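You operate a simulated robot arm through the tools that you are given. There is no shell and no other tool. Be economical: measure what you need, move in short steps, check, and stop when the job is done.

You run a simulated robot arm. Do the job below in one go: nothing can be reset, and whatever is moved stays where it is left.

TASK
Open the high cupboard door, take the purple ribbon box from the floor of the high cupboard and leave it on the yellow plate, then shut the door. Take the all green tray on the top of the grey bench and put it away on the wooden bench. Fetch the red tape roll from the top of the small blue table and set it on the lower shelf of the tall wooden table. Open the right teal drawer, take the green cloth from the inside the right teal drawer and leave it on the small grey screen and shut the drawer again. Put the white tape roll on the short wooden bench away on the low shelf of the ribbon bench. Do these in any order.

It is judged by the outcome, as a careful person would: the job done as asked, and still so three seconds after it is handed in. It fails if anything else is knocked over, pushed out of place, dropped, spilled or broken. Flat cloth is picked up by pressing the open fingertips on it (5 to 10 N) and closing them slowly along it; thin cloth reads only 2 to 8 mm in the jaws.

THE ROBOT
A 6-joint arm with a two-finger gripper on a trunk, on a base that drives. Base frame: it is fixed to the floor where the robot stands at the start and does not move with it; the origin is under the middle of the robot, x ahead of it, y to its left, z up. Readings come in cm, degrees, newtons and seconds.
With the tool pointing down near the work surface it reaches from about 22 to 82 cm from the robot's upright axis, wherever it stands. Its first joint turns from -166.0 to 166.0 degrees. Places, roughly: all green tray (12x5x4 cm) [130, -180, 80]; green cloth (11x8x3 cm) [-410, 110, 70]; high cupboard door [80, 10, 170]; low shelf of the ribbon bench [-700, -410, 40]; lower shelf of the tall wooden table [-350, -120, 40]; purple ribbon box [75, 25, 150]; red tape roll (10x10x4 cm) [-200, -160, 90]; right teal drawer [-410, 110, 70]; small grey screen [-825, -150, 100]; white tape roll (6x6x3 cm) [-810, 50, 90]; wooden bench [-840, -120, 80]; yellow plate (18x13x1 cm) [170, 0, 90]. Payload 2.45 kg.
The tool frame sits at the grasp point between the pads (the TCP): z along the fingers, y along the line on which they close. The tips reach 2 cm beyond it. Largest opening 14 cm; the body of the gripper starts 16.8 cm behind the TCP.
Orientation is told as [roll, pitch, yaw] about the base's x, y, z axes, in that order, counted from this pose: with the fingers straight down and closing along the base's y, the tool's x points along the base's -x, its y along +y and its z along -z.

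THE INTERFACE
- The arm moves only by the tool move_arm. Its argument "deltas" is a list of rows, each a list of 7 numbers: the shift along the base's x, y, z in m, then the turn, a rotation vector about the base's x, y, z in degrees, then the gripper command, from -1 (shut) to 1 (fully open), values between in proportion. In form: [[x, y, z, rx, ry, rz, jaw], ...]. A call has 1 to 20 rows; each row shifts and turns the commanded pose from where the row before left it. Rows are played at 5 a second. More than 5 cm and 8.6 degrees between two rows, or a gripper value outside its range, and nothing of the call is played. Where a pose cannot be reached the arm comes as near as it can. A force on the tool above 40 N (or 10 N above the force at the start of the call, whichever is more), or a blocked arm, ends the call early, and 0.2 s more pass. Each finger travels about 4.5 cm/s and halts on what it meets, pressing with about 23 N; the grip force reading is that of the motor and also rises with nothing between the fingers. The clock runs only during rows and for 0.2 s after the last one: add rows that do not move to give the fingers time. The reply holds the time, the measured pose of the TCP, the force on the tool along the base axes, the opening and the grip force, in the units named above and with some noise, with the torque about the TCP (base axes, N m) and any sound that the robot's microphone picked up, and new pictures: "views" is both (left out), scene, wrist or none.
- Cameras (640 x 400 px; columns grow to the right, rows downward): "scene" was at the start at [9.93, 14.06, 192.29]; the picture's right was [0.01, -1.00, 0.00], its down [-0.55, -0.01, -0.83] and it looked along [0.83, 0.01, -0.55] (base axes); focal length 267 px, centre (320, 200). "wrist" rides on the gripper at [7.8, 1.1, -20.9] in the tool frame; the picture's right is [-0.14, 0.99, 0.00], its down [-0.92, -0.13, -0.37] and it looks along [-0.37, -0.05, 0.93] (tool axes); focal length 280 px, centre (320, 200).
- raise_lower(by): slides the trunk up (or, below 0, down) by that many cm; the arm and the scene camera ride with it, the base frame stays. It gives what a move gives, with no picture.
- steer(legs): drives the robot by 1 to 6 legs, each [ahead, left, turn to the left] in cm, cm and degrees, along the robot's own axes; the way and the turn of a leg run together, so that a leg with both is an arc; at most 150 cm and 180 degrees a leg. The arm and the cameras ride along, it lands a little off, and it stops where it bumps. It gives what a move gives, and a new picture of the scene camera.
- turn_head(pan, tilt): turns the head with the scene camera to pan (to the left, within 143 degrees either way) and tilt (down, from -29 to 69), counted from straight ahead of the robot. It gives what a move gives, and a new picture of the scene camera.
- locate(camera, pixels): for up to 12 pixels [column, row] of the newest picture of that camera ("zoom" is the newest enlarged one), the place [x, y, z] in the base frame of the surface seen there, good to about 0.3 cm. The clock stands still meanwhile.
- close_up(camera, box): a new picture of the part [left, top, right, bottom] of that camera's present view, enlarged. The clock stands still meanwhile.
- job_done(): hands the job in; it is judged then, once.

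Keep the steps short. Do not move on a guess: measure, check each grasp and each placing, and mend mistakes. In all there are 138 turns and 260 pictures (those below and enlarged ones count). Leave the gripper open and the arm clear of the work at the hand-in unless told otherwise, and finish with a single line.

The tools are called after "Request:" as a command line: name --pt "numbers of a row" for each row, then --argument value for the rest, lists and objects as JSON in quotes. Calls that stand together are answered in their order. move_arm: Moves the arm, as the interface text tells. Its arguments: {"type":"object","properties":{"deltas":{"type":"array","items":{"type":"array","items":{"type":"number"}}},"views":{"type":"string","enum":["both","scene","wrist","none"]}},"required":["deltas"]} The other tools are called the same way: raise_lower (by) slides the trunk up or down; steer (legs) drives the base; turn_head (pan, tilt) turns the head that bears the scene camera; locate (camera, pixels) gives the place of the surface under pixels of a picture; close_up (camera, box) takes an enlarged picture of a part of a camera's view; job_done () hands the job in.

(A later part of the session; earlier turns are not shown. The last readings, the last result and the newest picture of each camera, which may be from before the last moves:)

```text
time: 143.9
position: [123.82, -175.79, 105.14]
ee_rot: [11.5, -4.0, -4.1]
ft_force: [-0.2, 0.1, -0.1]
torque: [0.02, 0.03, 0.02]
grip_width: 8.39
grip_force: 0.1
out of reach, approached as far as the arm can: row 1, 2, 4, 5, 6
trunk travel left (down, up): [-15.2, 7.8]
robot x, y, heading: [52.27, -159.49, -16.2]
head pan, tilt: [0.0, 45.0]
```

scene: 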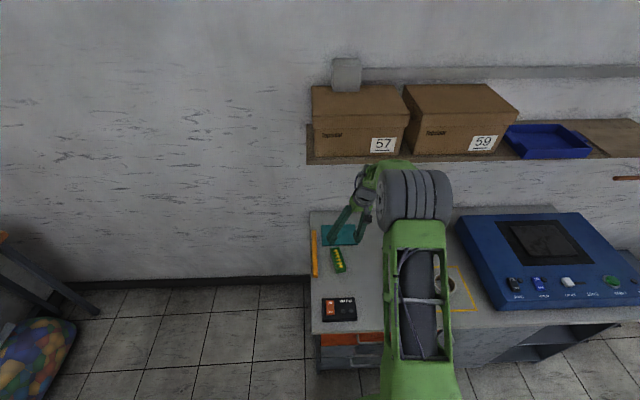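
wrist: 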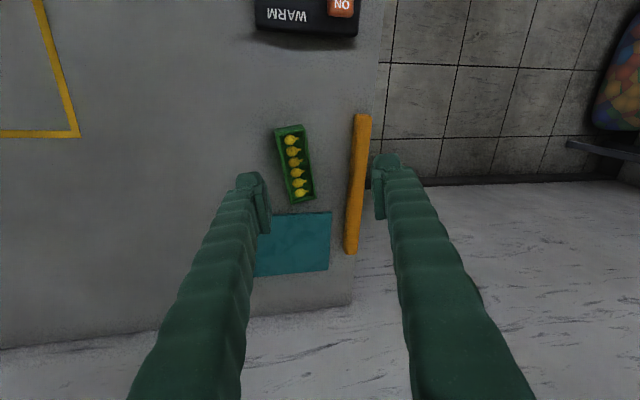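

Tool still leans 11° — reach limit. I drive 12 cm closer while backing the arm, then level the tool.

Request:
steer --legs '[[12, 0, 0]]'

Request:
move_arm --pt "-0.035 0.005 0.01 0 0 0 0.2" --pt "-0.035 0.01 0.01 -5.7 2 0 0.2" --pt "0 0 0 -5.7 2 0 0.2" --pt "0 0 0 0 0 0 0.2" --views "wrist"

```text
time: 145.2
position: [132.55, -178.44, 105.24]
ee_rot: [11.8, -3.1, -4.1]
ft_force: [-1.0, -0.2, 0.8]
torque: [0.0, -0.01, 0.01]
grip_width: 8.4
grip_force: 0.0
trunk travel left (down, up): [-15.2, 7.8]
robot x, y, heading: [62.35, -162.82, -16.3]
head pan, tilt: [0.0, 45.0]
stopped in leg 1: the robot was blocked; the commanded pose is now the measured one
```

scene: 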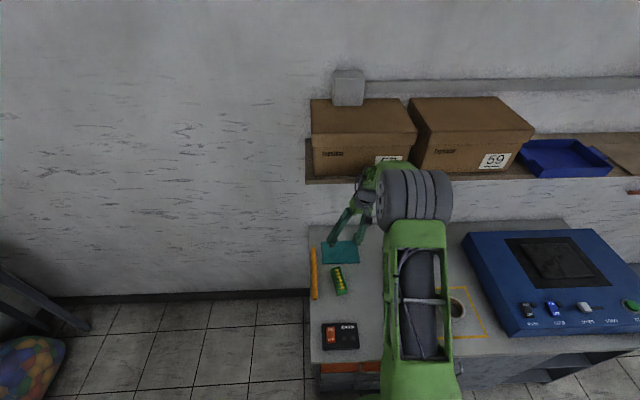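

```text
time: 146.2
position: [125.1, -176.67, 105.37]
ee_rot: [9.5, -3.4, -4.2]
ft_force: [-0.2, -1.1, 0.1]
torque: [0.0, 0.0, 0.04]
grip_width: 8.42
grip_force: 0.1
out of reach, approached as far as the arm can: row 2, 3
trunk travel left (down, up): [-15.2, 7.8]
robot x, y, heading: [62.0, -162.61, -16.2]
head pan, tilt: [0.0, 45.0]
```

wrist: 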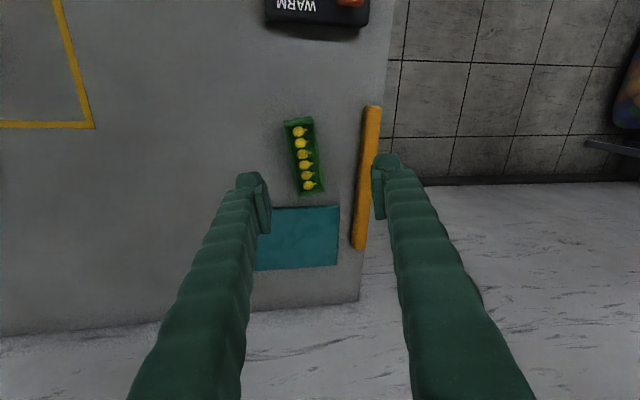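

The lean persists even at moderate reach, so the wrist may be wound to a joint limit. I test in a pose like the starting one (shorter reach, tool aligned with robot).

Request:
move_arm --pt "-0.03 0.01 0.04 0 0 -6 0.2" --pt "-0.03 0.01 0.04 0 0 -6 0.2" --pt "-0.03 0.01 0.04 0 0 0 0.2" --pt "-0.03 0.01 0.02 0 0 0 0.2" --pt "0 0 0 0 0 0 0.2" --views "scene"

Request:
close_up --camera "scene" --box '[280, 120, 520, 400]'

```text
refused: row 1 steps farther than a row can; nothing moved
```

```text
1.43 times, centred on (400, 260) of scene
```

zoom: 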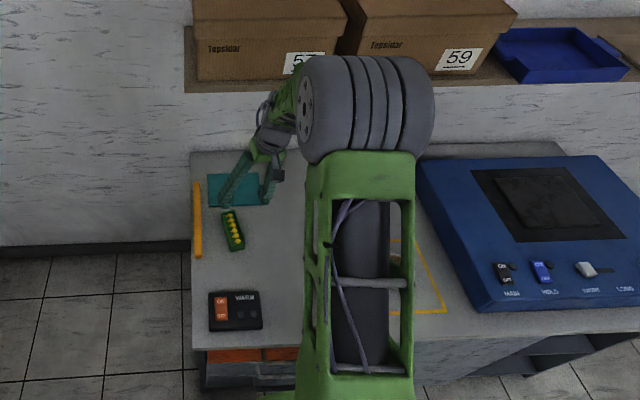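

Request:
move_arm --pt "-0.03 0.01 0.03 0 0 -6 0.2" --pt "-0.03 0.01 0.03 0 0 -6 0.2" --pt "-0.03 0.01 0.03 -3 1 0 0.2" --pt "-0.03 0.01 0.02 -4 1 0 0.2" --pt "0 0 0 -3 1 0 0.2" --pt "0 0 0 0 0 0 0.2" --views "scene"

```text
time: 147.6
position: [113.82, -173.27, 112.9]
ee_rot: [8.7, -5.0, -16.0]
ft_force: [0.1, 0.8, 0.1]
torque: [-0.01, 0.01, -0.01]
grip_width: 8.4
grip_force: 0.0
out of reach, approached as far as the arm can: row 3, 4, 5
trunk travel left (down, up): [-15.2, 7.8]
robot x, y, heading: [62.55, -162.55, -16.1]
head pan, tilt: [0.0, 45.0]
```

scene: 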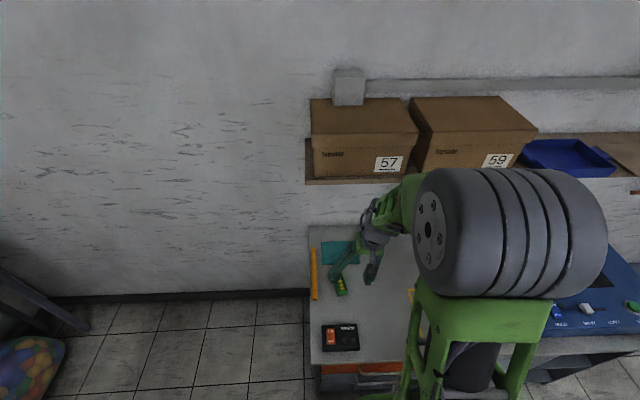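

Confirmed: the wrist is wound up. I back off into free space and pitch the tool back up in the arm's plane to unwind it.

Request:
steer --legs '[[-45, 0, 0]]'

Request:
move_arm --pt "0.008 -0.004 0.037 -2.07 -7.2 0 0.2" --pt "0.008 -0.004 0.037 -2.07 -7.2 0 0.2" --pt "0.008 -0.004 0.037 -2.07 -7.2 0 0.2" --pt "0.008 -0.004 0.037 -2.07 -7.2 0 0.2" --pt "0.008 -0.004 0.037 -2.07 -7.2 0 0.2" --pt "0.008 -0.004 0.037 -2.07 -7.2 0 0.2" --pt "0.008 -0.004 0.037 -2.07 -7.2 0 0.2" --pt "0.008 -0.004 0.037 -2.07 -7.2 0 0.2" --pt "0.008 -0.004 0.037 -2.07 -7.2 0 0.2" --pt "0.008 -0.004 0.037 -2.07 -7.2 0 0.2" --pt "0 0 0 0 0 0 0.2" --pt "0 0 0 0 0 0 0.2" --views "scene"

```text
time: 150.3
position: [70.43, -160.8, 112.94]
ee_rot: [8.7, -4.9, -16.3]
ft_force: [-0.5, -0.9, -0.3]
torque: [0.02, -0.07, -0.02]
grip_width: 8.4
grip_force: 0.1
trunk travel left (down, up): [-15.2, 7.8]
robot x, y, heading: [18.88, -149.95, -16.4]
head pan, tilt: [0.0, 45.0]
```

scene: 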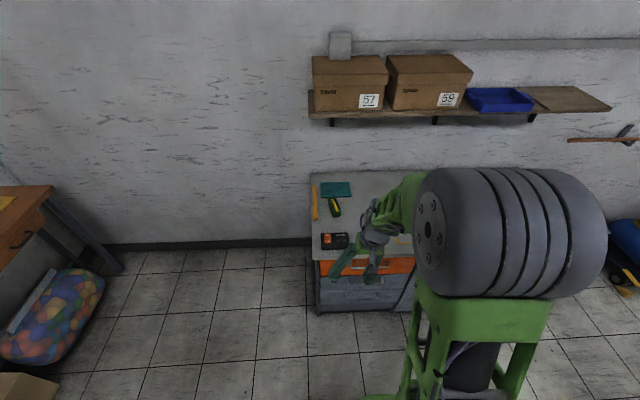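

```text
time: 152.9
position: [78.52, -164.76, 149.83]
ee_rot: [10.0, -79.8, -17.4]
ft_force: [0.0, 0.6, -0.3]
torque: [-0.01, 0.0, 0.01]
grip_width: 8.42
grip_force: 0.1
trunk travel left (down, up): [-15.2, 7.8]
robot x, y, heading: [19.46, -149.87, -16.3]
head pan, tilt: [0.0, 45.0]
```

scene: 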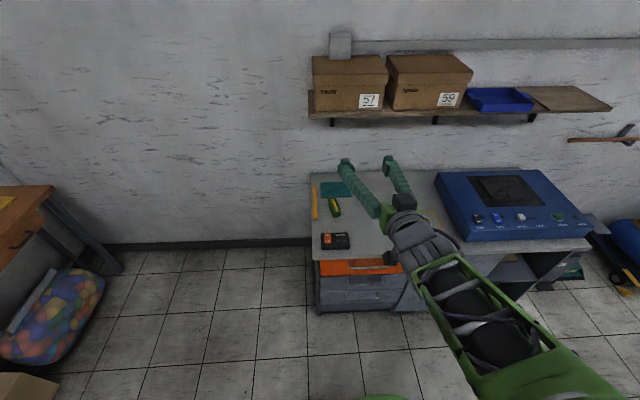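

The tool heads -7° while the arm plane is about -14°. I turn it into the arm plane, then pitch straight down.

Request:
move_arm --pt "0 0 0 0 0 -7 0.2" --pt "0 0 0 0 0 0 0.2" --pt "0 0 0 1.96 7.75 0 0.2" --pt "0 0 0 1.96 7.75 0 0.2" --pt "0 0 0 1.96 7.75 0 0.2" --pt "0 0 0 1.96 7.75 0 0.2" --pt "0 0 0 0 0 0 0.2" --views "none"

```text
time: 154.5
position: [78.51, -164.74, 149.9]
ee_rot: [2.0, -47.9, -16.9]
ft_force: [0.5, -0.6, 0.4]
torque: [0.02, -0.01, 0.01]
grip_width: 8.42
grip_force: 0.0
trunk travel left (down, up): [-15.2, 7.8]
robot x, y, heading: [19.24, -149.95, -16.3]
head pan, tilt: [0.0, 45.0]
```

On track, no reach trouble. Continue down.

Request:
move_arm --pt "0 0 0 1.96 7.75 0 0.2" --pt "0 0 0 1.96 7.75 0 0.2" --pt "0 0 -0.02 1.96 7.75 0 0.2" --pt "0 0 -0.03 1.96 7.75 0 0.2" --pt "0 0 -0.03 1.96 7.75 0 0.2" --pt "0 0 -0.03 1.96 7.75 0 0.2" --pt "0 0 0 0 0 0 0.2" --views "none"

```text
time: 156.1
position: [78.31, -164.85, 138.88]
ee_rot: [-0.1, 0.1, -16.0]
ft_force: [-0.9, -0.4, -0.6]
torque: [-0.06, -0.04, -0.01]
grip_width: 8.4
grip_force: 0.0
trunk travel left (down, up): [-15.2, 7.8]
robot x, y, heading: [19.28, -149.91, -16.3]
head pan, tilt: [0.0, 45.0]
```

Fully unwound: tool straight down. I drive 40 cm to the bench and line up over the tray.

Request:
steer --legs '[[41, 0, 0]]'

Request:
move_arm --pt "0.03 0 -0.035 0 0 6 0.2" --pt "0.03 0 -0.035 0 0 6 0.2" --pt "0.03 0 -0.035 0 0 0 0.2" --pt "0.022 0 -0.035 0 0 0 0.2" --pt "0 0 -0.035 0 0 0 0.2" --pt "0 0 -0.035 0 0 0 0.2" --pt "0 0 -0.035 0 0 0 0.2" --pt "0 0 0 0 0 0 0.2" --views "wrist"

Request:
locate --camera "wrist" --pixels '[[290, 160], [320, 160], [320, 200], [340, 200]]'

```text
time: 158.7
position: [117.89, -176.39, 138.88]
ee_rot: [0.0, 0.2, -16.1]
ft_force: [0.5, -0.1, 0.0]
torque: [0.01, 0.04, 0.02]
grip_width: 8.4
grip_force: 0.1
trunk travel left (down, up): [-15.2, 7.8]
robot x, y, heading: [58.53, -161.15, -16.3]
head pan, tilt: [0.0, 45.0]
```

scene: 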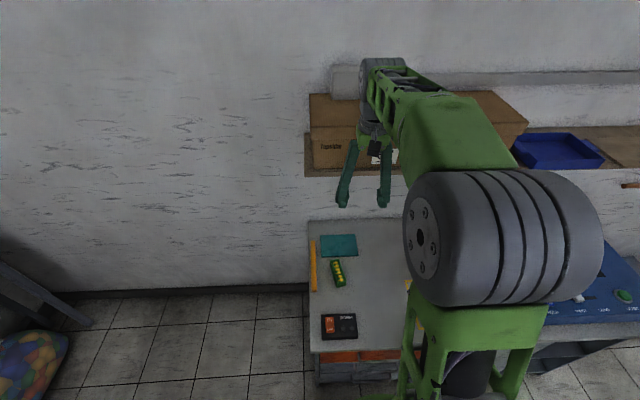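

```text
time: 160.5
position: [128.93, -176.48, 114.57]
ee_rot: [0.1, 0.0, -3.9]
ft_force: [-0.2, 0.4, 0.2]
torque: [-0.04, -0.01, 0.0]
grip_width: 8.4
grip_force: 0.1
trunk travel left (down, up): [-15.2, 7.8]
robot x, y, heading: [58.62, -161.47, -16.4]
head pan, tilt: [0.0, 45.0]
```

wrist: 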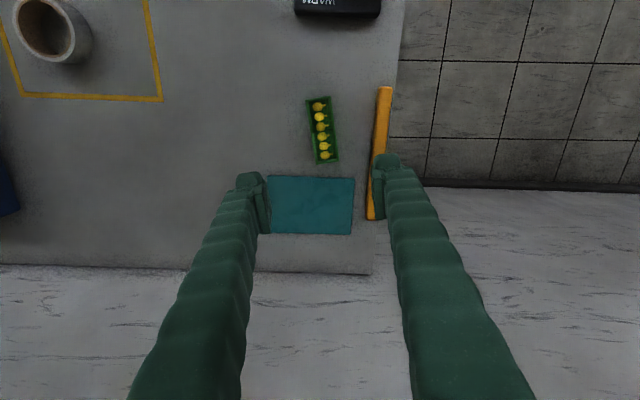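

```text
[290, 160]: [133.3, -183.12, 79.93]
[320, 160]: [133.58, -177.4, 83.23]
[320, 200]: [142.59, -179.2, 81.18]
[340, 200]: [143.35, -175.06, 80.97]
```

Request:
locate --camera "wrist" --pixels '[[308, 100], [327, 98], [336, 160], [318, 162], [322, 130], [378, 130], [386, 130], [298, 130]]'

```text
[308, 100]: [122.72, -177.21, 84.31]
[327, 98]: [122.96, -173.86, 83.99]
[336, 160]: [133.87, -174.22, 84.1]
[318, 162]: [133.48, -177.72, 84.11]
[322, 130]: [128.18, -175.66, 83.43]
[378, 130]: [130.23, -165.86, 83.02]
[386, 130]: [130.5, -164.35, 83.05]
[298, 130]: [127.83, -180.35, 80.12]
```

Tray centre (128.3,-175.8). I descend with jaws 8.4 cm to TCP z 83 (tips 1 cm above the bench).

Request:
move_arm --pt "-0.006 0.007 -0.035 0 0 0 0.2" --pt "0 0 -0.035 0 0 0 0.2" --pt "0 0 -0.035 0 0 0 0.2" --pt "0 0 -0.035 0 0 0 0.2" --pt "0 0 -0.035 0 0 0 0.2" --pt "0 0 -0.035 0 0 0 0.2" --pt "0 0 -0.035 0 0 0 0.2" --pt "0 0 -0.035 0 0 0 0.2" --pt "0 0 -0.025 0 0 0 0.2" --pt "0 0 0 0 0 0 0.2" --views "wrist"

```text
time: 162.7
position: [128.49, -175.79, 83.91]
ee_rot: [0.0, 0.0, -4.0]
ft_force: [0.5, 0.5, 0.7]
torque: [-0.01, -0.02, -0.01]
grip_width: 8.4
grip_force: 0.0
trunk travel left (down, up): [-15.2, 7.8]
robot x, y, heading: [58.6, -161.6, -16.5]
head pan, tilt: [0.0, 45.0]
```

wrist: 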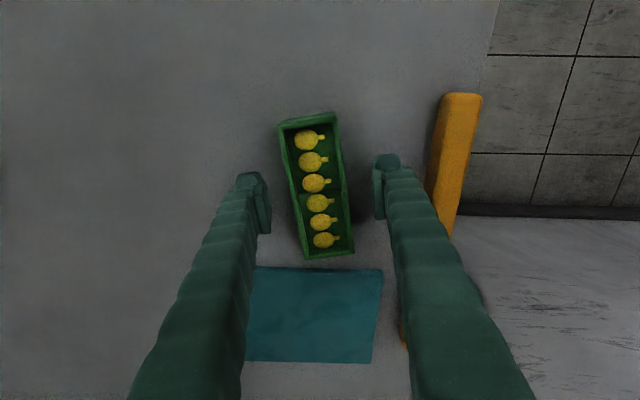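

Centred. Down 0.9 cm more and close.

Request:
move_arm --pt "0 0 -0.009 0 0 0 0.2" --pt "0 0 0 0 0 0 0" --pt "0 0 0 0 0 0 -0.2" --pt "0 0 0 0 0 0 -0.4" --pt "0 0 0 0 0 0 -0.8" --pt "0 0 0 0 0 0 -1" --pt "0 0 0 0 0 0 -1" --pt "0 0 0.02 0 0 0 -1" --pt "0 0 0.03 0 0 0 -1" --pt "0 0 0 0 0 0 -1" --views "wrist"

```text
time: 164.9
position: [128.38, -175.75, 88.03]
ee_rot: [-0.1, 0.1, -4.1]
ft_force: [0.5, 0.0, -1.4]
torque: [-0.01, 0.02, -0.04]
grip_width: 4.41
grip_force: 22.5
trunk travel left (down, up): [-15.2, 7.8]
robot x, y, heading: [58.86, -161.95, -16.4]
head pan, tilt: [0.0, 45.0]
```

wrist: 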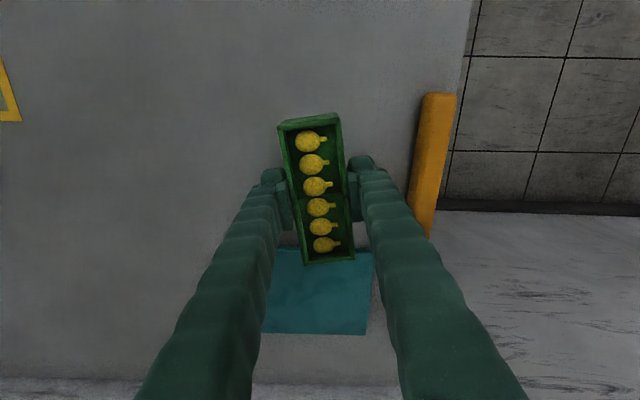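

Tray held (4.4 cm), bottom 3 cm under the TCP. I lift, draw in, back off and turn round to see the way.

Request:
move_arm --pt "0 0 0.04 0 0 0 -1" --pt "0 0 0.04 0 0 0 -1" --pt "0 0 0.04 0 0 0 -1" --pt "-0.02 0.005 0.04 0 0 0 -1" --pt "-0.04 0.01 0.01 0 0 0 -1" --pt "-0.04 0.01 0 0 0 0 -1" --pt "-0.04 0.01 0 0 0 0 -1" --pt "0 0 0 0 0 0 -1" --views "none"

Request:
steer --legs '[[-60, 0, 0], [0, 0, -150]]'

Request:
turn_head --pan 0 --tilt 15

```text
time: 166.7
position: [114.39, -172.21, 105.04]
ee_rot: [0.0, 0.0, -4.0]
ft_force: [0.0, -0.4, -0.5]
torque: [0.01, 0.02, 0.0]
grip_width: 4.38
grip_force: 23.2
trunk travel left (down, up): [-15.2, 7.8]
robot x, y, heading: [58.62, -161.03, -16.1]
head pan, tilt: [0.0, 45.0]
```

```text
time: 176.2
position: [-52.97, -163.0, 104.98]
ee_rot: [0.0, 0.0, -153.7]
ft_force: [-0.3, 0.6, 0.1]
torque: [0.01, 0.04, 0.03]
grip_width: 4.39
grip_force: 22.9
trunk travel left (down, up): [-15.2, 7.8]
robot x, y, heading: [0.81, -144.33, -166.2]
head pan, tilt: [0.0, 45.0]
```

scene: 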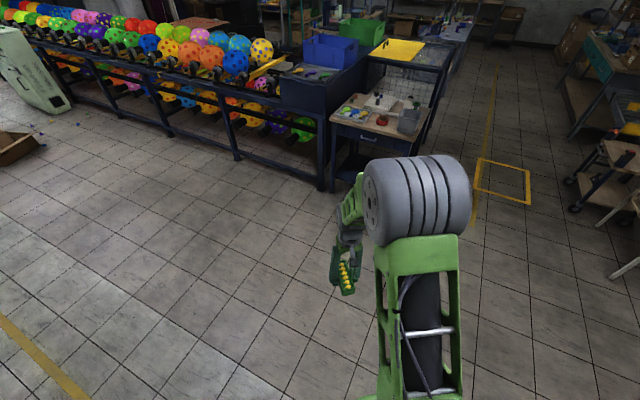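

```text
time: 177.2
position: [-53.03, -163.17, 104.97]
ee_rot: [0.1, 0.0, -153.7]
ft_force: [0.1, -0.4, -1.1]
torque: [-0.03, 0.02, -0.03]
grip_width: 4.36
grip_force: 22.9
trunk travel left (down, up): [-15.2, 7.8]
robot x, y, heading: [0.63, -144.1, -166.2]
head pan, tilt: [0.0, 15.0]
```

scene: 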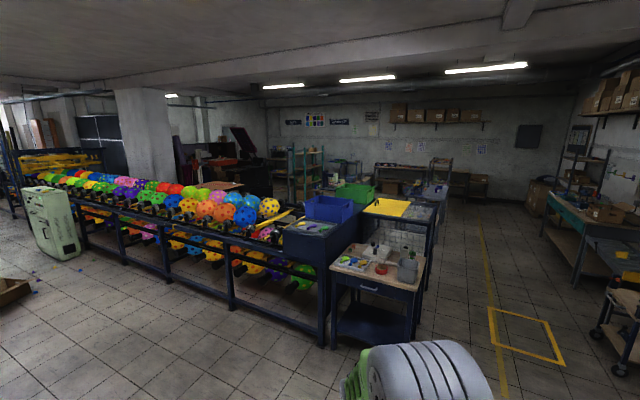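

The small blue table with the red tape is ahead; an aisle along the yellow line goes past it. I measure landmarks.

Request:
locate --camera "scene" --pixels '[[382, 270], [335, 300], [415, 300], [430, 225], [398, 208], [488, 330], [482, 230], [545, 235], [425, 195], [440, 170], [470, 190], [400, 170]]'

Request:
close_up --camera "scene" --box '[300, 130, 540, 280]'

```text
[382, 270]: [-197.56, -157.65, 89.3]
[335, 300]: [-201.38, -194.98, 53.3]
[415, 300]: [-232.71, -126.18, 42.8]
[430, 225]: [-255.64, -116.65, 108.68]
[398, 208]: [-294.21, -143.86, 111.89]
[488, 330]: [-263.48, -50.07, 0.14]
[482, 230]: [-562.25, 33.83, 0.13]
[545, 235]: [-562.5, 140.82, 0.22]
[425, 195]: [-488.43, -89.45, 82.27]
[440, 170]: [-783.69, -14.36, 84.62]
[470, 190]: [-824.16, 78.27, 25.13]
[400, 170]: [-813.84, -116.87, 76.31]
```

```text
2.67 times, centred on (420, 205) of scene
```

zoom: 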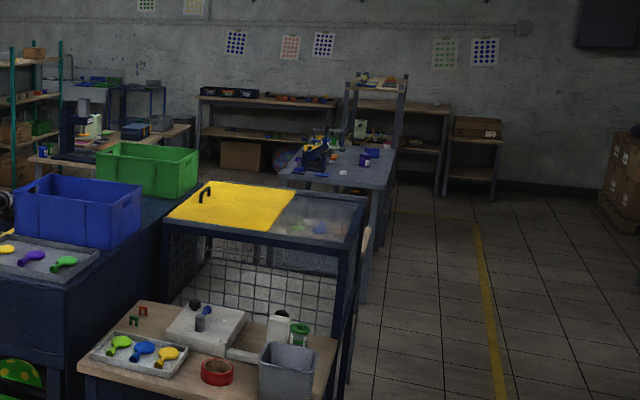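

Aisle direction is heading ~164°. I turn to it, shift right to the line and drive on, three legs ahead.

Request:
steer --legs '[[0, 0, -29.5], [60, -24, 0], [150, 0, 0], [150, 0, 0], [150, 0, 0]]'

Request:
turn_head --pan 20 --tilt 22

```text
time: 203.3
position: [-539.35, 22.84, 104.85]
ee_rot: [0.0, 0.1, 177.1]
ft_force: [0.2, 1.0, -0.9]
torque: [-0.01, -0.01, 0.01]
grip_width: 4.4
grip_force: 22.9
trunk travel left (down, up): [-15.2, 7.8]
robot x, y, heading: [-483.18, 13.23, 164.8]
head pan, tilt: [0.0, 15.0]
```

scene: 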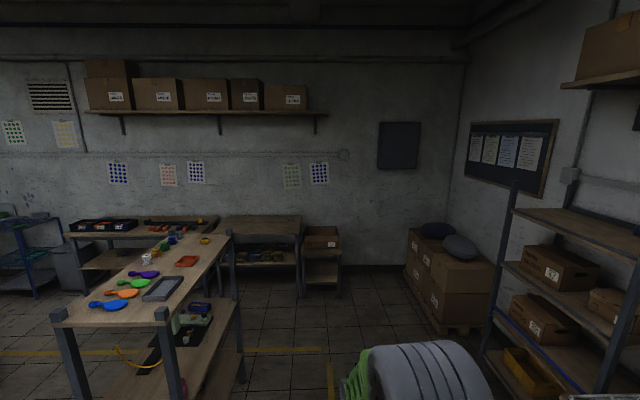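

```text
time: 204.1
position: [-539.33, 22.8, 104.84]
ee_rot: [0.1, 0.0, 177.2]
ft_force: [-0.4, 0.1, -0.7]
torque: [-0.03, 0.0, 0.02]
grip_width: 4.38
grip_force: 22.6
trunk travel left (down, up): [-15.2, 7.8]
robot x, y, heading: [-483.09, 13.41, 164.7]
head pan, tilt: [20.0, 22.0]
```

scene: 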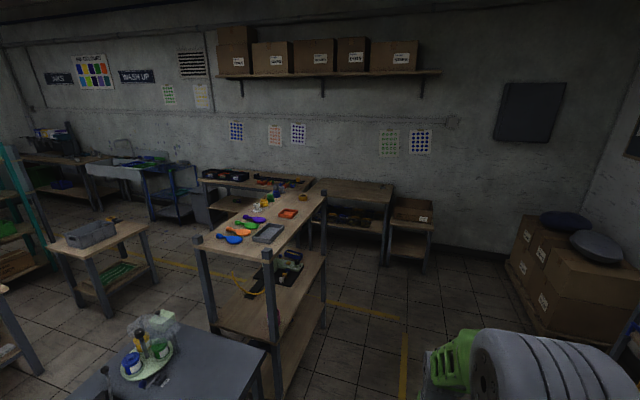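

Request:
locate --camera "scene" --pixels '[[350, 190], [395, 198], [318, 182], [250, 187], [200, 183], [410, 212], [300, 198], [265, 240], [325, 200], [198, 245], [225, 175], [262, 185]]'

Request:
close_up --camera "scene" --box '[180, 150, 340, 250]'

Request:
close_up --camera "scene" --box '[300, 160, 460, 260]'

```text
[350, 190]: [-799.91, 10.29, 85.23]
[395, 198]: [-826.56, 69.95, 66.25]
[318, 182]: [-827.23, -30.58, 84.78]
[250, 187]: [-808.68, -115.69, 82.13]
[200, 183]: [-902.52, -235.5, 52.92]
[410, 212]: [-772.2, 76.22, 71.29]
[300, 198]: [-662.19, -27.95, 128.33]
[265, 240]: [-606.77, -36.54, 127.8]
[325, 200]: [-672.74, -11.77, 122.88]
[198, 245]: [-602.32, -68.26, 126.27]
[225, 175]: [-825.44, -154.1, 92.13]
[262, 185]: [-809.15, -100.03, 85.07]
```

```text
4.00 times, centred on (260, 200) of scene
```

zoom: 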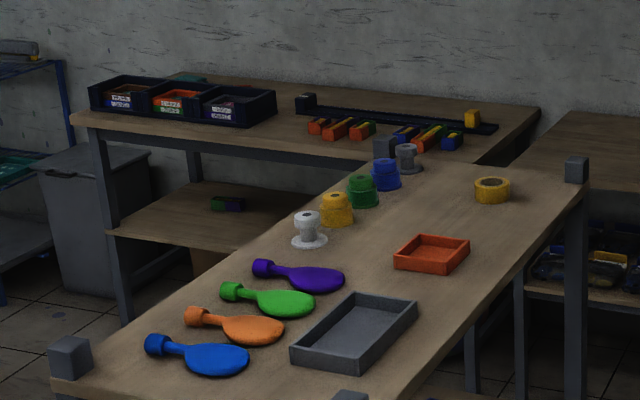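

```text
4.00 times, centred on (380, 210) of scene
```

zoom: 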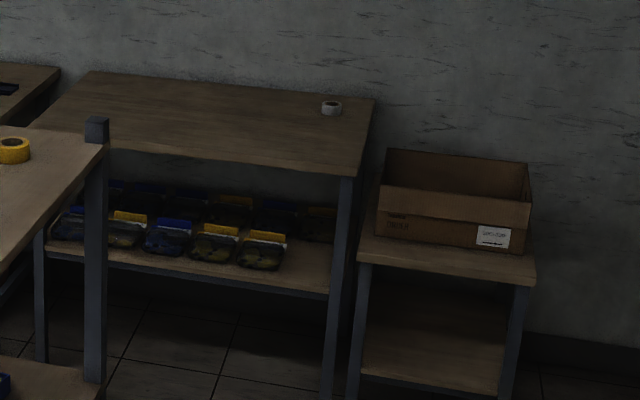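

Short bench (with the white tape) is ahead; the wooden bench is to its left behind the spoon table. I drive forward to look closer.

Request:
steer --legs '[[130, 0, 0], [80, -5, 0]]'

Request:
turn_head --pan 50 --tilt 35

Request:
locate --camera "scene" --pixels '[[100, 200], [200, 200], [300, 200], [400, 200], [150, 150], [250, 150], [350, 150], [450, 150], [200, 300], [300, 300]]'

```text
time: 214.6
position: [-742.37, 80.26, 104.86]
ee_rot: [0.0, 0.1, 178.0]
ft_force: [-0.2, -0.2, -0.5]
torque: [0.01, -0.02, -0.01]
grip_width: 4.38
grip_force: 23.1
trunk travel left (down, up): [-15.2, 7.8]
robot x, y, heading: [-686.3, 71.74, 165.7]
head pan, tilt: [20.0, 22.0]
```

scene: 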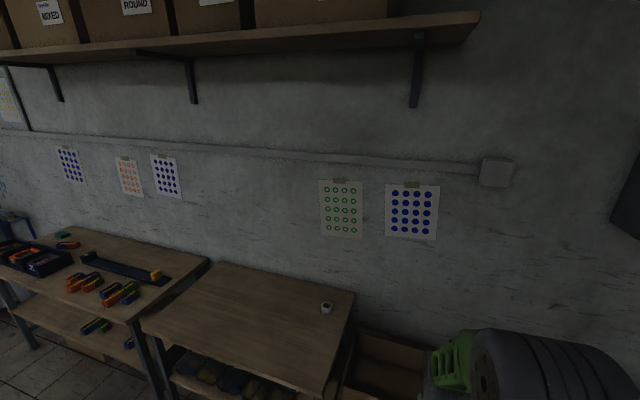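

```text
time: 215.5
position: [-742.39, 80.3, 105.03]
ee_rot: [-0.1, 0.0, 177.8]
ft_force: [-0.8, 0.7, -1.5]
torque: [0.01, 0.02, 0.01]
grip_width: 4.36
grip_force: 23.2
trunk travel left (down, up): [-15.2, 7.8]
robot x, y, heading: [-686.14, 71.44, 165.7]
head pan, tilt: [50.0, 35.0]
```

scene: 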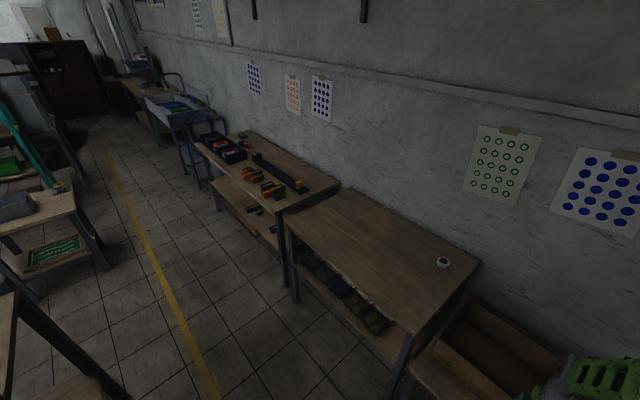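

```text
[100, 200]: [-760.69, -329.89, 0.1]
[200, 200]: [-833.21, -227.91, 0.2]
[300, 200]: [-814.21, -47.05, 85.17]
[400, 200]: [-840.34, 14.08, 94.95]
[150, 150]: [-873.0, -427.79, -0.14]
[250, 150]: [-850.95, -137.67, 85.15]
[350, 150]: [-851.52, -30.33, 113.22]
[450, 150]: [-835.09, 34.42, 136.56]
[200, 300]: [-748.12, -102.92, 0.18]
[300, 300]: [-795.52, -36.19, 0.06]
```

Good view of the wooden bench. I zoom and measure it.

Request:
close_up --camera "scene" --box '[170, 110, 350, 220]'

Request:
locate --camera "zoom" --pixels '[[90, 130], [400, 360], [590, 265], [300, 300], [200, 220], [350, 290], [420, 320], [500, 270], [250, 90], [220, 170], [280, 220], [385, 250]]'

Request:
locate --camera "scene" --pixels '[[290, 222], [400, 330], [475, 268], [60, 330], [20, 300], [105, 265], [205, 375], [120, 380], [443, 263], [180, 320]]'

```text
3.56 times, centred on (260, 165) of scene
```

zoom: 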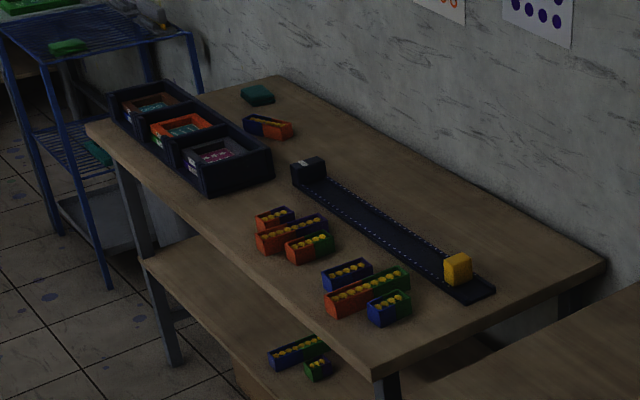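

```text
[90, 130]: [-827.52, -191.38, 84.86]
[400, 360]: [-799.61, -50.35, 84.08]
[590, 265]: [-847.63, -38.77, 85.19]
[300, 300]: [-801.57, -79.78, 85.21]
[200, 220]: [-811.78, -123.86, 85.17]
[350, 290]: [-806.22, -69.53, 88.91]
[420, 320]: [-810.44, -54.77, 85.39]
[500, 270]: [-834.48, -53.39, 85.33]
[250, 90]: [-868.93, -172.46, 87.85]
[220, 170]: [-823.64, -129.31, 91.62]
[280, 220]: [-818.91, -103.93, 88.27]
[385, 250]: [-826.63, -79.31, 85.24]
```

```text
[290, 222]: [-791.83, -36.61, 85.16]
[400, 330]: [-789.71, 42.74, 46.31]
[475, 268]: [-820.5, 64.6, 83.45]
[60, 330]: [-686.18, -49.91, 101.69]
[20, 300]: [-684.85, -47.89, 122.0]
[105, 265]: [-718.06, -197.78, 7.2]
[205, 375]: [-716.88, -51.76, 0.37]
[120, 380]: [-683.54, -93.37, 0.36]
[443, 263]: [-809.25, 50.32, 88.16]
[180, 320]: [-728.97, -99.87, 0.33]
```

The trays on this bench are two-coloured, so mine is indeed the all-green one. I look for a free spot.

Request:
locate --camera "zoom" --pixels '[[258, 225], [290, 262], [330, 318], [380, 328], [412, 308], [495, 292], [445, 255], [400, 215], [430, 190], [380, 150], [300, 195], [240, 230]]'

Request:
turn_head --pan 75 --tilt 40

```text
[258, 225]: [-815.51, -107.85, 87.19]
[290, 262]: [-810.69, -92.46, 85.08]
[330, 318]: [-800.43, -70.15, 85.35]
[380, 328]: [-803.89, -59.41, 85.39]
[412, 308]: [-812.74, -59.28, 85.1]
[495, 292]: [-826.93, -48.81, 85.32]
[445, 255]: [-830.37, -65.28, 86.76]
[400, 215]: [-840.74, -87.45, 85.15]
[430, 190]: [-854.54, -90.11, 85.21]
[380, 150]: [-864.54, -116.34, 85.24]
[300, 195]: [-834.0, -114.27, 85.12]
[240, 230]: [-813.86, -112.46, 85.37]
```

```text
time: 216.4
position: [-742.38, 80.29, 104.87]
ee_rot: [-0.1, -0.1, 178.0]
ft_force: [-0.3, -0.3, 0.5]
torque: [0.0, -0.01, 0.02]
grip_width: 4.39
grip_force: 23.2
trunk travel left (down, up): [-15.2, 7.8]
robot x, y, heading: [-686.01, 71.4, 165.6]
head pan, tilt: [75.0, 40.0]
```

scene: 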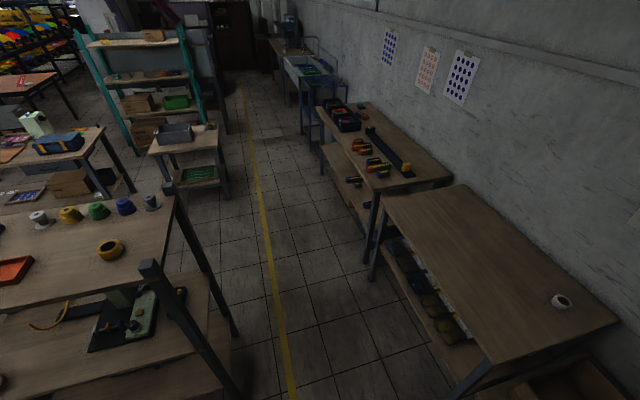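

Request:
locate --camera "scene" --pixels '[[235, 333], [228, 190], [370, 275], [363, 262], [180, 180], [150, 265], [320, 165], [455, 395], [440, 350], [215, 270]]'

```text
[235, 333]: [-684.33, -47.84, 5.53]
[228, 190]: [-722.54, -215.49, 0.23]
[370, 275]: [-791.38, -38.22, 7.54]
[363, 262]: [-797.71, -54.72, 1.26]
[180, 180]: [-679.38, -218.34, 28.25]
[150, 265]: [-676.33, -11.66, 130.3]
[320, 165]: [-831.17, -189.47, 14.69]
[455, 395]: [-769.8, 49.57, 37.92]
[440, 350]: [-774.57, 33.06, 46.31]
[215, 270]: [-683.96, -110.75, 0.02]
```

Corridor is 107 cm wide. Free spot: right end of the wooden bench around (-812,-52). I drive in front of it.

Request:
steer --legs '[[25, 20, 0], [0, 118, 0]]'

Request:
turn_head --pan 0 --tilt 45

```text
time: 229.0
position: [-801.44, -46.14, 105.01]
ee_rot: [0.0, 0.1, 177.4]
ft_force: [0.7, 0.2, -0.6]
torque: [0.02, 0.01, -0.03]
grip_width: 4.36
grip_force: 23.2
trunk travel left (down, up): [-15.2, 7.8]
robot x, y, heading: [-744.96, -55.41, 165.0]
head pan, tilt: [75.0, 40.0]
```

scene: 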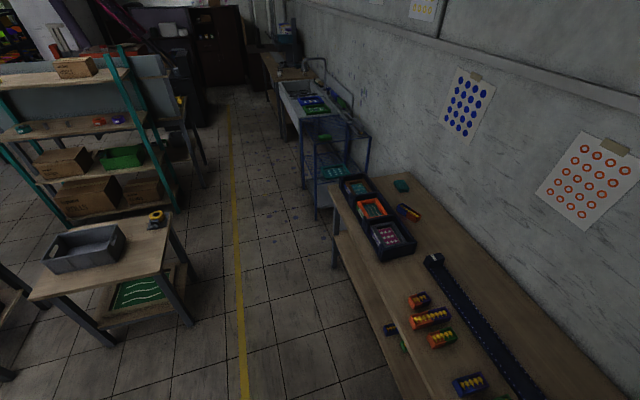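

```text
time: 230.4
position: [-801.37, -46.08, 104.89]
ee_rot: [0.0, 0.0, 177.4]
ft_force: [-0.1, 0.3, -1.7]
torque: [0.01, -0.03, 0.0]
grip_width: 4.39
grip_force: 22.8
trunk travel left (down, up): [-15.2, 7.8]
robot x, y, heading: [-744.92, -55.12, 165.1]
head pan, tilt: [0.0, 45.0]
```

scene: 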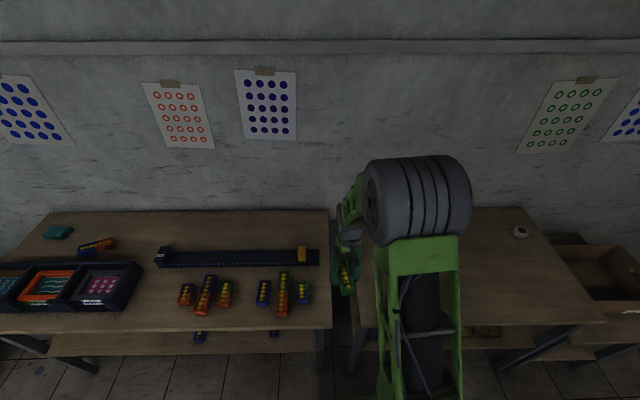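

Request:
close_up --camera "scene" --box '[130, 200, 350, 340]'

Request:
locate --camera "zoom" --pixels '[[515, 285], [515, 235], [580, 230], [585, 330], [545, 180], [548, 130], [575, 40], [20, 320], [110, 310], [100, 210], [325, 270], [370, 270]]'

```text
2.86 times, centred on (240, 270) of scene
```

zoom: 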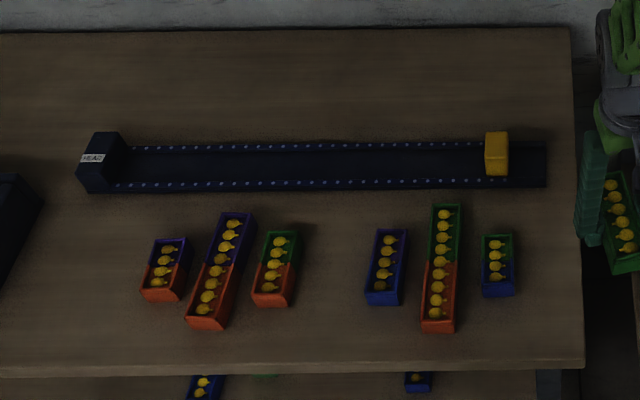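

```text
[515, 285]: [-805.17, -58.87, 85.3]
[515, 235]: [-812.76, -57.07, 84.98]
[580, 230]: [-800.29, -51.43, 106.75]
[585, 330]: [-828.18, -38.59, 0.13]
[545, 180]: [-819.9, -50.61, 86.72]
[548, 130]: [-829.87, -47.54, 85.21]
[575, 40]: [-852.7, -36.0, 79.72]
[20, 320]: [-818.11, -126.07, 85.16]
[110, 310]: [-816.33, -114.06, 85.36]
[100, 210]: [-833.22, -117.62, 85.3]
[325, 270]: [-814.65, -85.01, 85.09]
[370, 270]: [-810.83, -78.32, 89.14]
```

The widest free spot is between the black frames and the first small tray: centre about (-821,-117). I drive 50 cm left.

Request:
steer --legs '[[0, 50, 0]]'

Request:
move_arm --pt "0 0 0 0 0 -4.2 -1" --pt "0 0 0 0 0 -4.2 -1" --pt "0 0 0 0 0 0 -1" --views "wrist"

Request:
close_up --camera "scene" --box '[120, 180, 440, 380]'

```text
time: 235.4
position: [-814.28, -94.59, 105.01]
ee_rot: [0.0, 0.1, 177.3]
ft_force: [0.7, 0.2, -0.6]
torque: [0.01, -0.02, 0.04]
grip_width: 4.38
grip_force: 23.4
trunk travel left (down, up): [-15.2, 7.8]
robot x, y, heading: [-758.07, -104.05, 164.8]
head pan, tilt: [0.0, 45.0]
```

scene: 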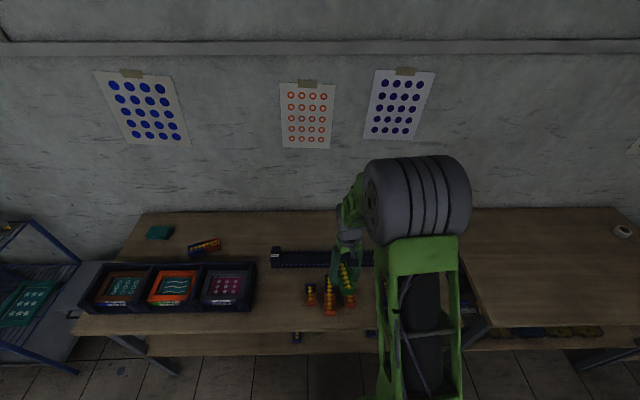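

```text
time: 236.2
position: [-814.5, -94.67, 105.07]
ee_rot: [0.0, 0.0, 168.9]
ft_force: [-0.3, 0.4, -1.0]
torque: [-0.01, 0.0, -0.01]
grip_width: 4.37
grip_force: 23.3
trunk travel left (down, up): [-15.2, 7.8]
robot x, y, heading: [-757.96, -104.15, 164.9]
head pan, tilt: [0.0, 45.0]
```

wrist: 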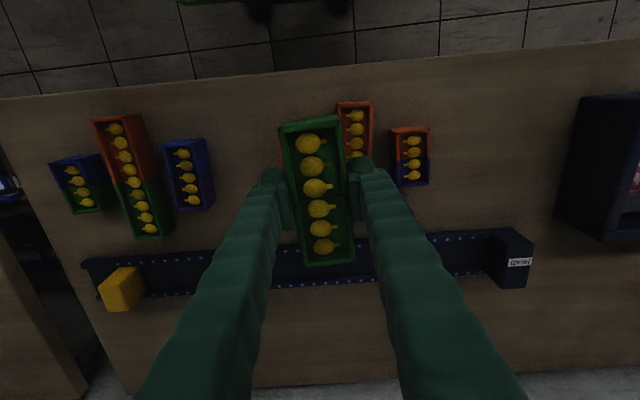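

```text
2.00 times, centred on (280, 280) of scene
```

zoom: 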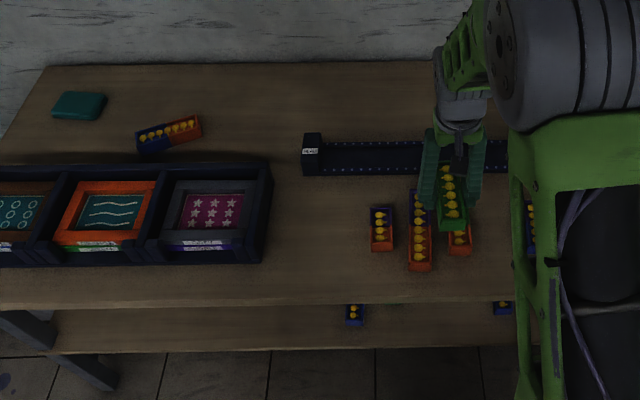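

I move the tray over the free spot and look.

Request:
move_arm --pt "-0.013 -0.0446 0 0 0 0 -1" --pt "-0.013 -0.0446 0 0 0 0 -1" --pt "-0.013 -0.0446 0 0 0 0 -1" --pt "-0.013 -0.0446 0 0 0 0 -1" --pt "-0.013 -0.0446 0 0 0 0 -1" --pt "0 0 -0.04 0 0 0 -1" --pt "0 0 -0.03 0 0 0 -1" --pt "0 0 0 0 0 0 -1" --views "wrist"

Request:
locate --camera "wrist" --pixels '[[285, 130], [340, 120], [310, 262], [355, 258], [240, 130], [420, 200], [330, 300], [330, 100], [210, 150], [450, 130]]'

```text
time: 238.0
position: [-820.86, -116.91, 97.83]
ee_rot: [0.0, 0.0, 169.0]
ft_force: [0.2, -0.2, -0.7]
torque: [0.02, 0.03, 0.02]
grip_width: 4.38
grip_force: 23.0
trunk travel left (down, up): [-15.2, 7.8]
robot x, y, heading: [-758.02, -103.77, 164.9]
head pan, tilt: [0.0, 45.0]
```

wrist: 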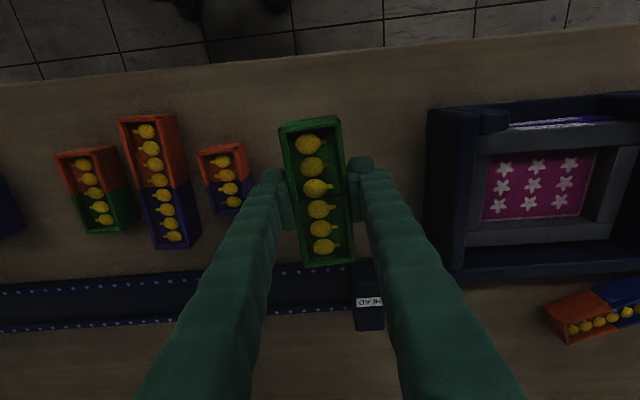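

```text
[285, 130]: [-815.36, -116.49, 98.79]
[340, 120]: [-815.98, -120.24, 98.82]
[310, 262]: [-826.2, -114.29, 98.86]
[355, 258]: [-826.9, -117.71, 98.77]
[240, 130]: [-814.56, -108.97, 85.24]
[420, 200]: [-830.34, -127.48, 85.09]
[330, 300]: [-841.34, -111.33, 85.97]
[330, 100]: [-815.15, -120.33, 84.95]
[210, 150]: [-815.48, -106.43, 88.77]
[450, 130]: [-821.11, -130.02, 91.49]
```

Clear on all sides. I lower until contact and release.

Request:
move_arm --pt "0 0 -0.035 0 0 0 -1" --pt "0 0 -0.035 0 0 0 -1" --pt "0 0 -0.017 0 0 0 -1" --pt "0 0 -0.004 0 0 0 -1" --pt "0 0 -0.003 0 0 0 -1" --pt "0 0 0 0 0 0 -1" --views "none"

```text
time: 239.4
position: [-821.01, -116.92, 88.6]
ee_rot: [0.0, 0.0, 169.0]
ft_force: [0.4, -0.2, -0.4]
torque: [0.0, -0.01, -0.02]
grip_width: 4.38
grip_force: 23.4
trunk travel left (down, up): [-15.2, 7.8]
robot x, y, heading: [-758.21, -104.29, 165.0]
head pan, tilt: [0.0, 45.0]
```

Request:
move_arm --pt "0 0 -0.003 0 0 0 -1" --pt "0 0 -0.002 0 0 0 -1" --pt "0 0 0 0 0 0 -1" --views "none"

```text
time: 240.2
position: [-820.91, -116.95, 88.13]
ee_rot: [0.1, -0.1, 169.0]
ft_force: [0.1, 0.4, -0.2]
torque: [-0.03, 0.01, -0.01]
grip_width: 4.37
grip_force: 23.0
trunk travel left (down, up): [-15.2, 7.8]
robot x, y, heading: [-758.3, -104.3, 164.8]
head pan, tilt: [0.0, 45.0]
```

Nearly touching by the numbers; a few more millimetres to contact, then a slow release and retreat upward.

Request:
move_arm --pt "0 0 -0.002 0 0 0 -1" --pt "0 0 -0.001 0 0 0 -1" --pt "0 0 0 0 0 0 -0.3" --pt "0 0 0 0 0 0 -0.2" --pt "0 0 0 0 0 0 -0.1" --pt "0 0 0 0 0 0 -0.1" --pt "0 0 0.02 0 0 0 -0.1" --pt "0 0 0.04 0 0 0 -0.1" --pt "0 0 0.04 0 0 0 -0.1" --pt "0 0 0.04 0 0 0 -0.1" --pt "0 0 0.04 0 0 0 -0.1" --views "wrist"

Request:
turn_head --pan 20 --tilt 45

Request:
close_up --camera "scene" --box '[220, 200, 400, 310]'

```text
time: 242.6
position: [-820.75, -116.88, 105.73]
ee_rot: [0.0, 0.1, 169.1]
ft_force: [0.5, -0.2, -0.7]
torque: [0.01, 0.03, 0.03]
grip_width: 6.32
grip_force: 0.1
trunk travel left (down, up): [-15.2, 7.8]
robot x, y, heading: [-758.07, -104.27, 165.1]
head pan, tilt: [0.0, 45.0]
```

wrist: 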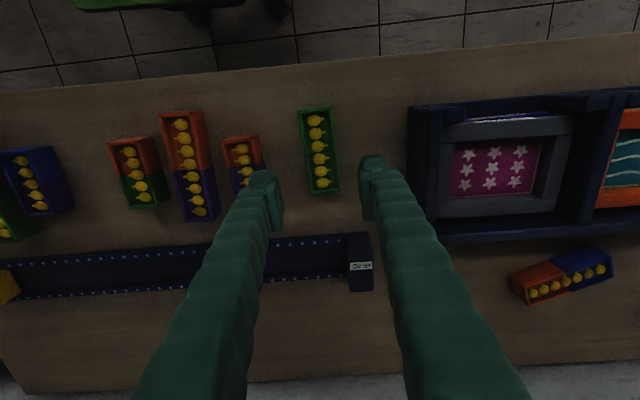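

```text
time: 243.4
position: [-820.93, -116.87, 105.73]
ee_rot: [-0.1, 0.1, 168.9]
ft_force: [-0.3, 0.2, 0.5]
torque: [-0.01, -0.02, -0.01]
grip_width: 6.26
grip_force: 0.1
trunk travel left (down, up): [-15.2, 7.8]
robot x, y, heading: [-758.18, -104.39, 165.2]
head pan, tilt: [20.0, 45.0]
```

scene: 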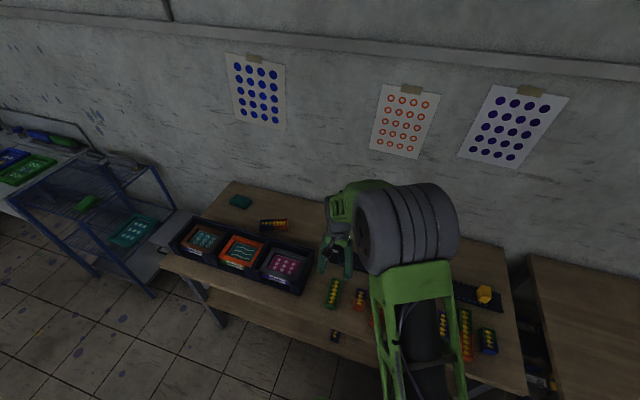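

```text
3.56 times, centred on (310, 255) of scene
```

zoom: 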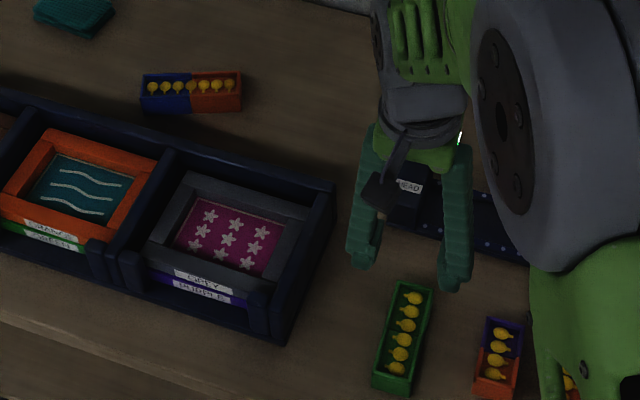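

Tray is placed. The screen in the rack is labelled "GREY": I record its place. Next the white tape.

Request:
locate --camera "zoom" --pixels '[[230, 240], [190, 182], [300, 215], [165, 240], [270, 290], [205, 275], [225, 185], [325, 185], [120, 275]]'

Request:
steer --legs '[[0, -110, 0]]'

Request:
turn_head --pan -25 --tilt 45

```text
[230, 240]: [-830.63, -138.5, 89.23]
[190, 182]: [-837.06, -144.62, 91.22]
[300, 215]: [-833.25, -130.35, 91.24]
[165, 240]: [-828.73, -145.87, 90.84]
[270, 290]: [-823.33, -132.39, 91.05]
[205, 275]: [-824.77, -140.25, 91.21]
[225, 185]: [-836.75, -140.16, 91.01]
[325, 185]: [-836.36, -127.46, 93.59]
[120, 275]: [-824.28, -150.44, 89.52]
```

```text
time: 253.3
position: [-792.44, -11.04, 105.68]
ee_rot: [0.0, 0.0, 168.9]
ft_force: [0.4, 0.1, -0.6]
torque: [-0.01, -0.01, 0.02]
grip_width: 6.3
grip_force: 0.0
trunk travel left (down, up): [-15.2, 7.8]
robot x, y, heading: [-729.91, 1.84, 165.0]
head pan, tilt: [20.0, 45.0]
```

scene: 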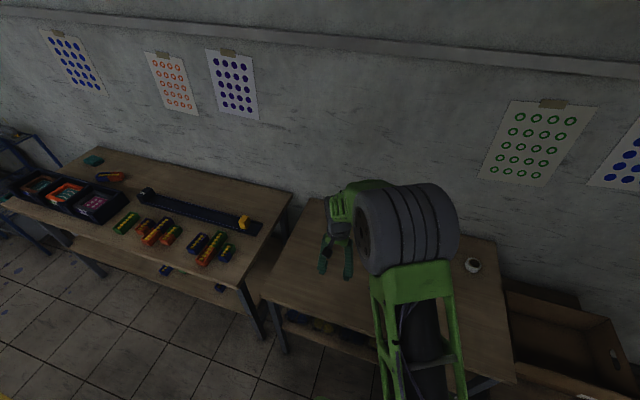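

```text
time: 254.4
position: [-792.37, -10.93, 105.85]
ee_rot: [0.1, 0.0, 168.9]
ft_force: [1.0, -0.4, -0.1]
torque: [0.02, -0.01, 0.01]
grip_width: 6.28
grip_force: 0.1
trunk travel left (down, up): [-15.2, 7.8]
robot x, y, heading: [-729.93, 1.83, 164.9]
head pan, tilt: [-25.0, 45.0]
```

scene: 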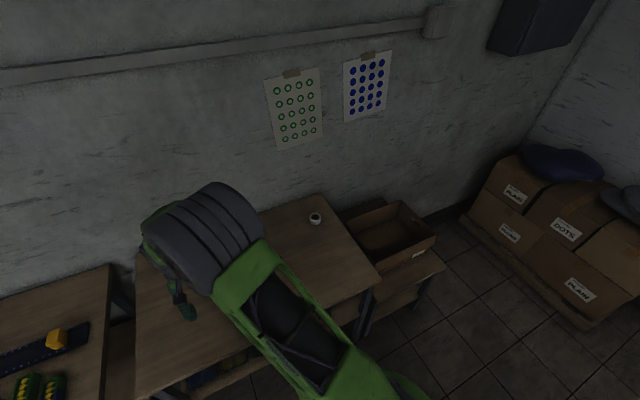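

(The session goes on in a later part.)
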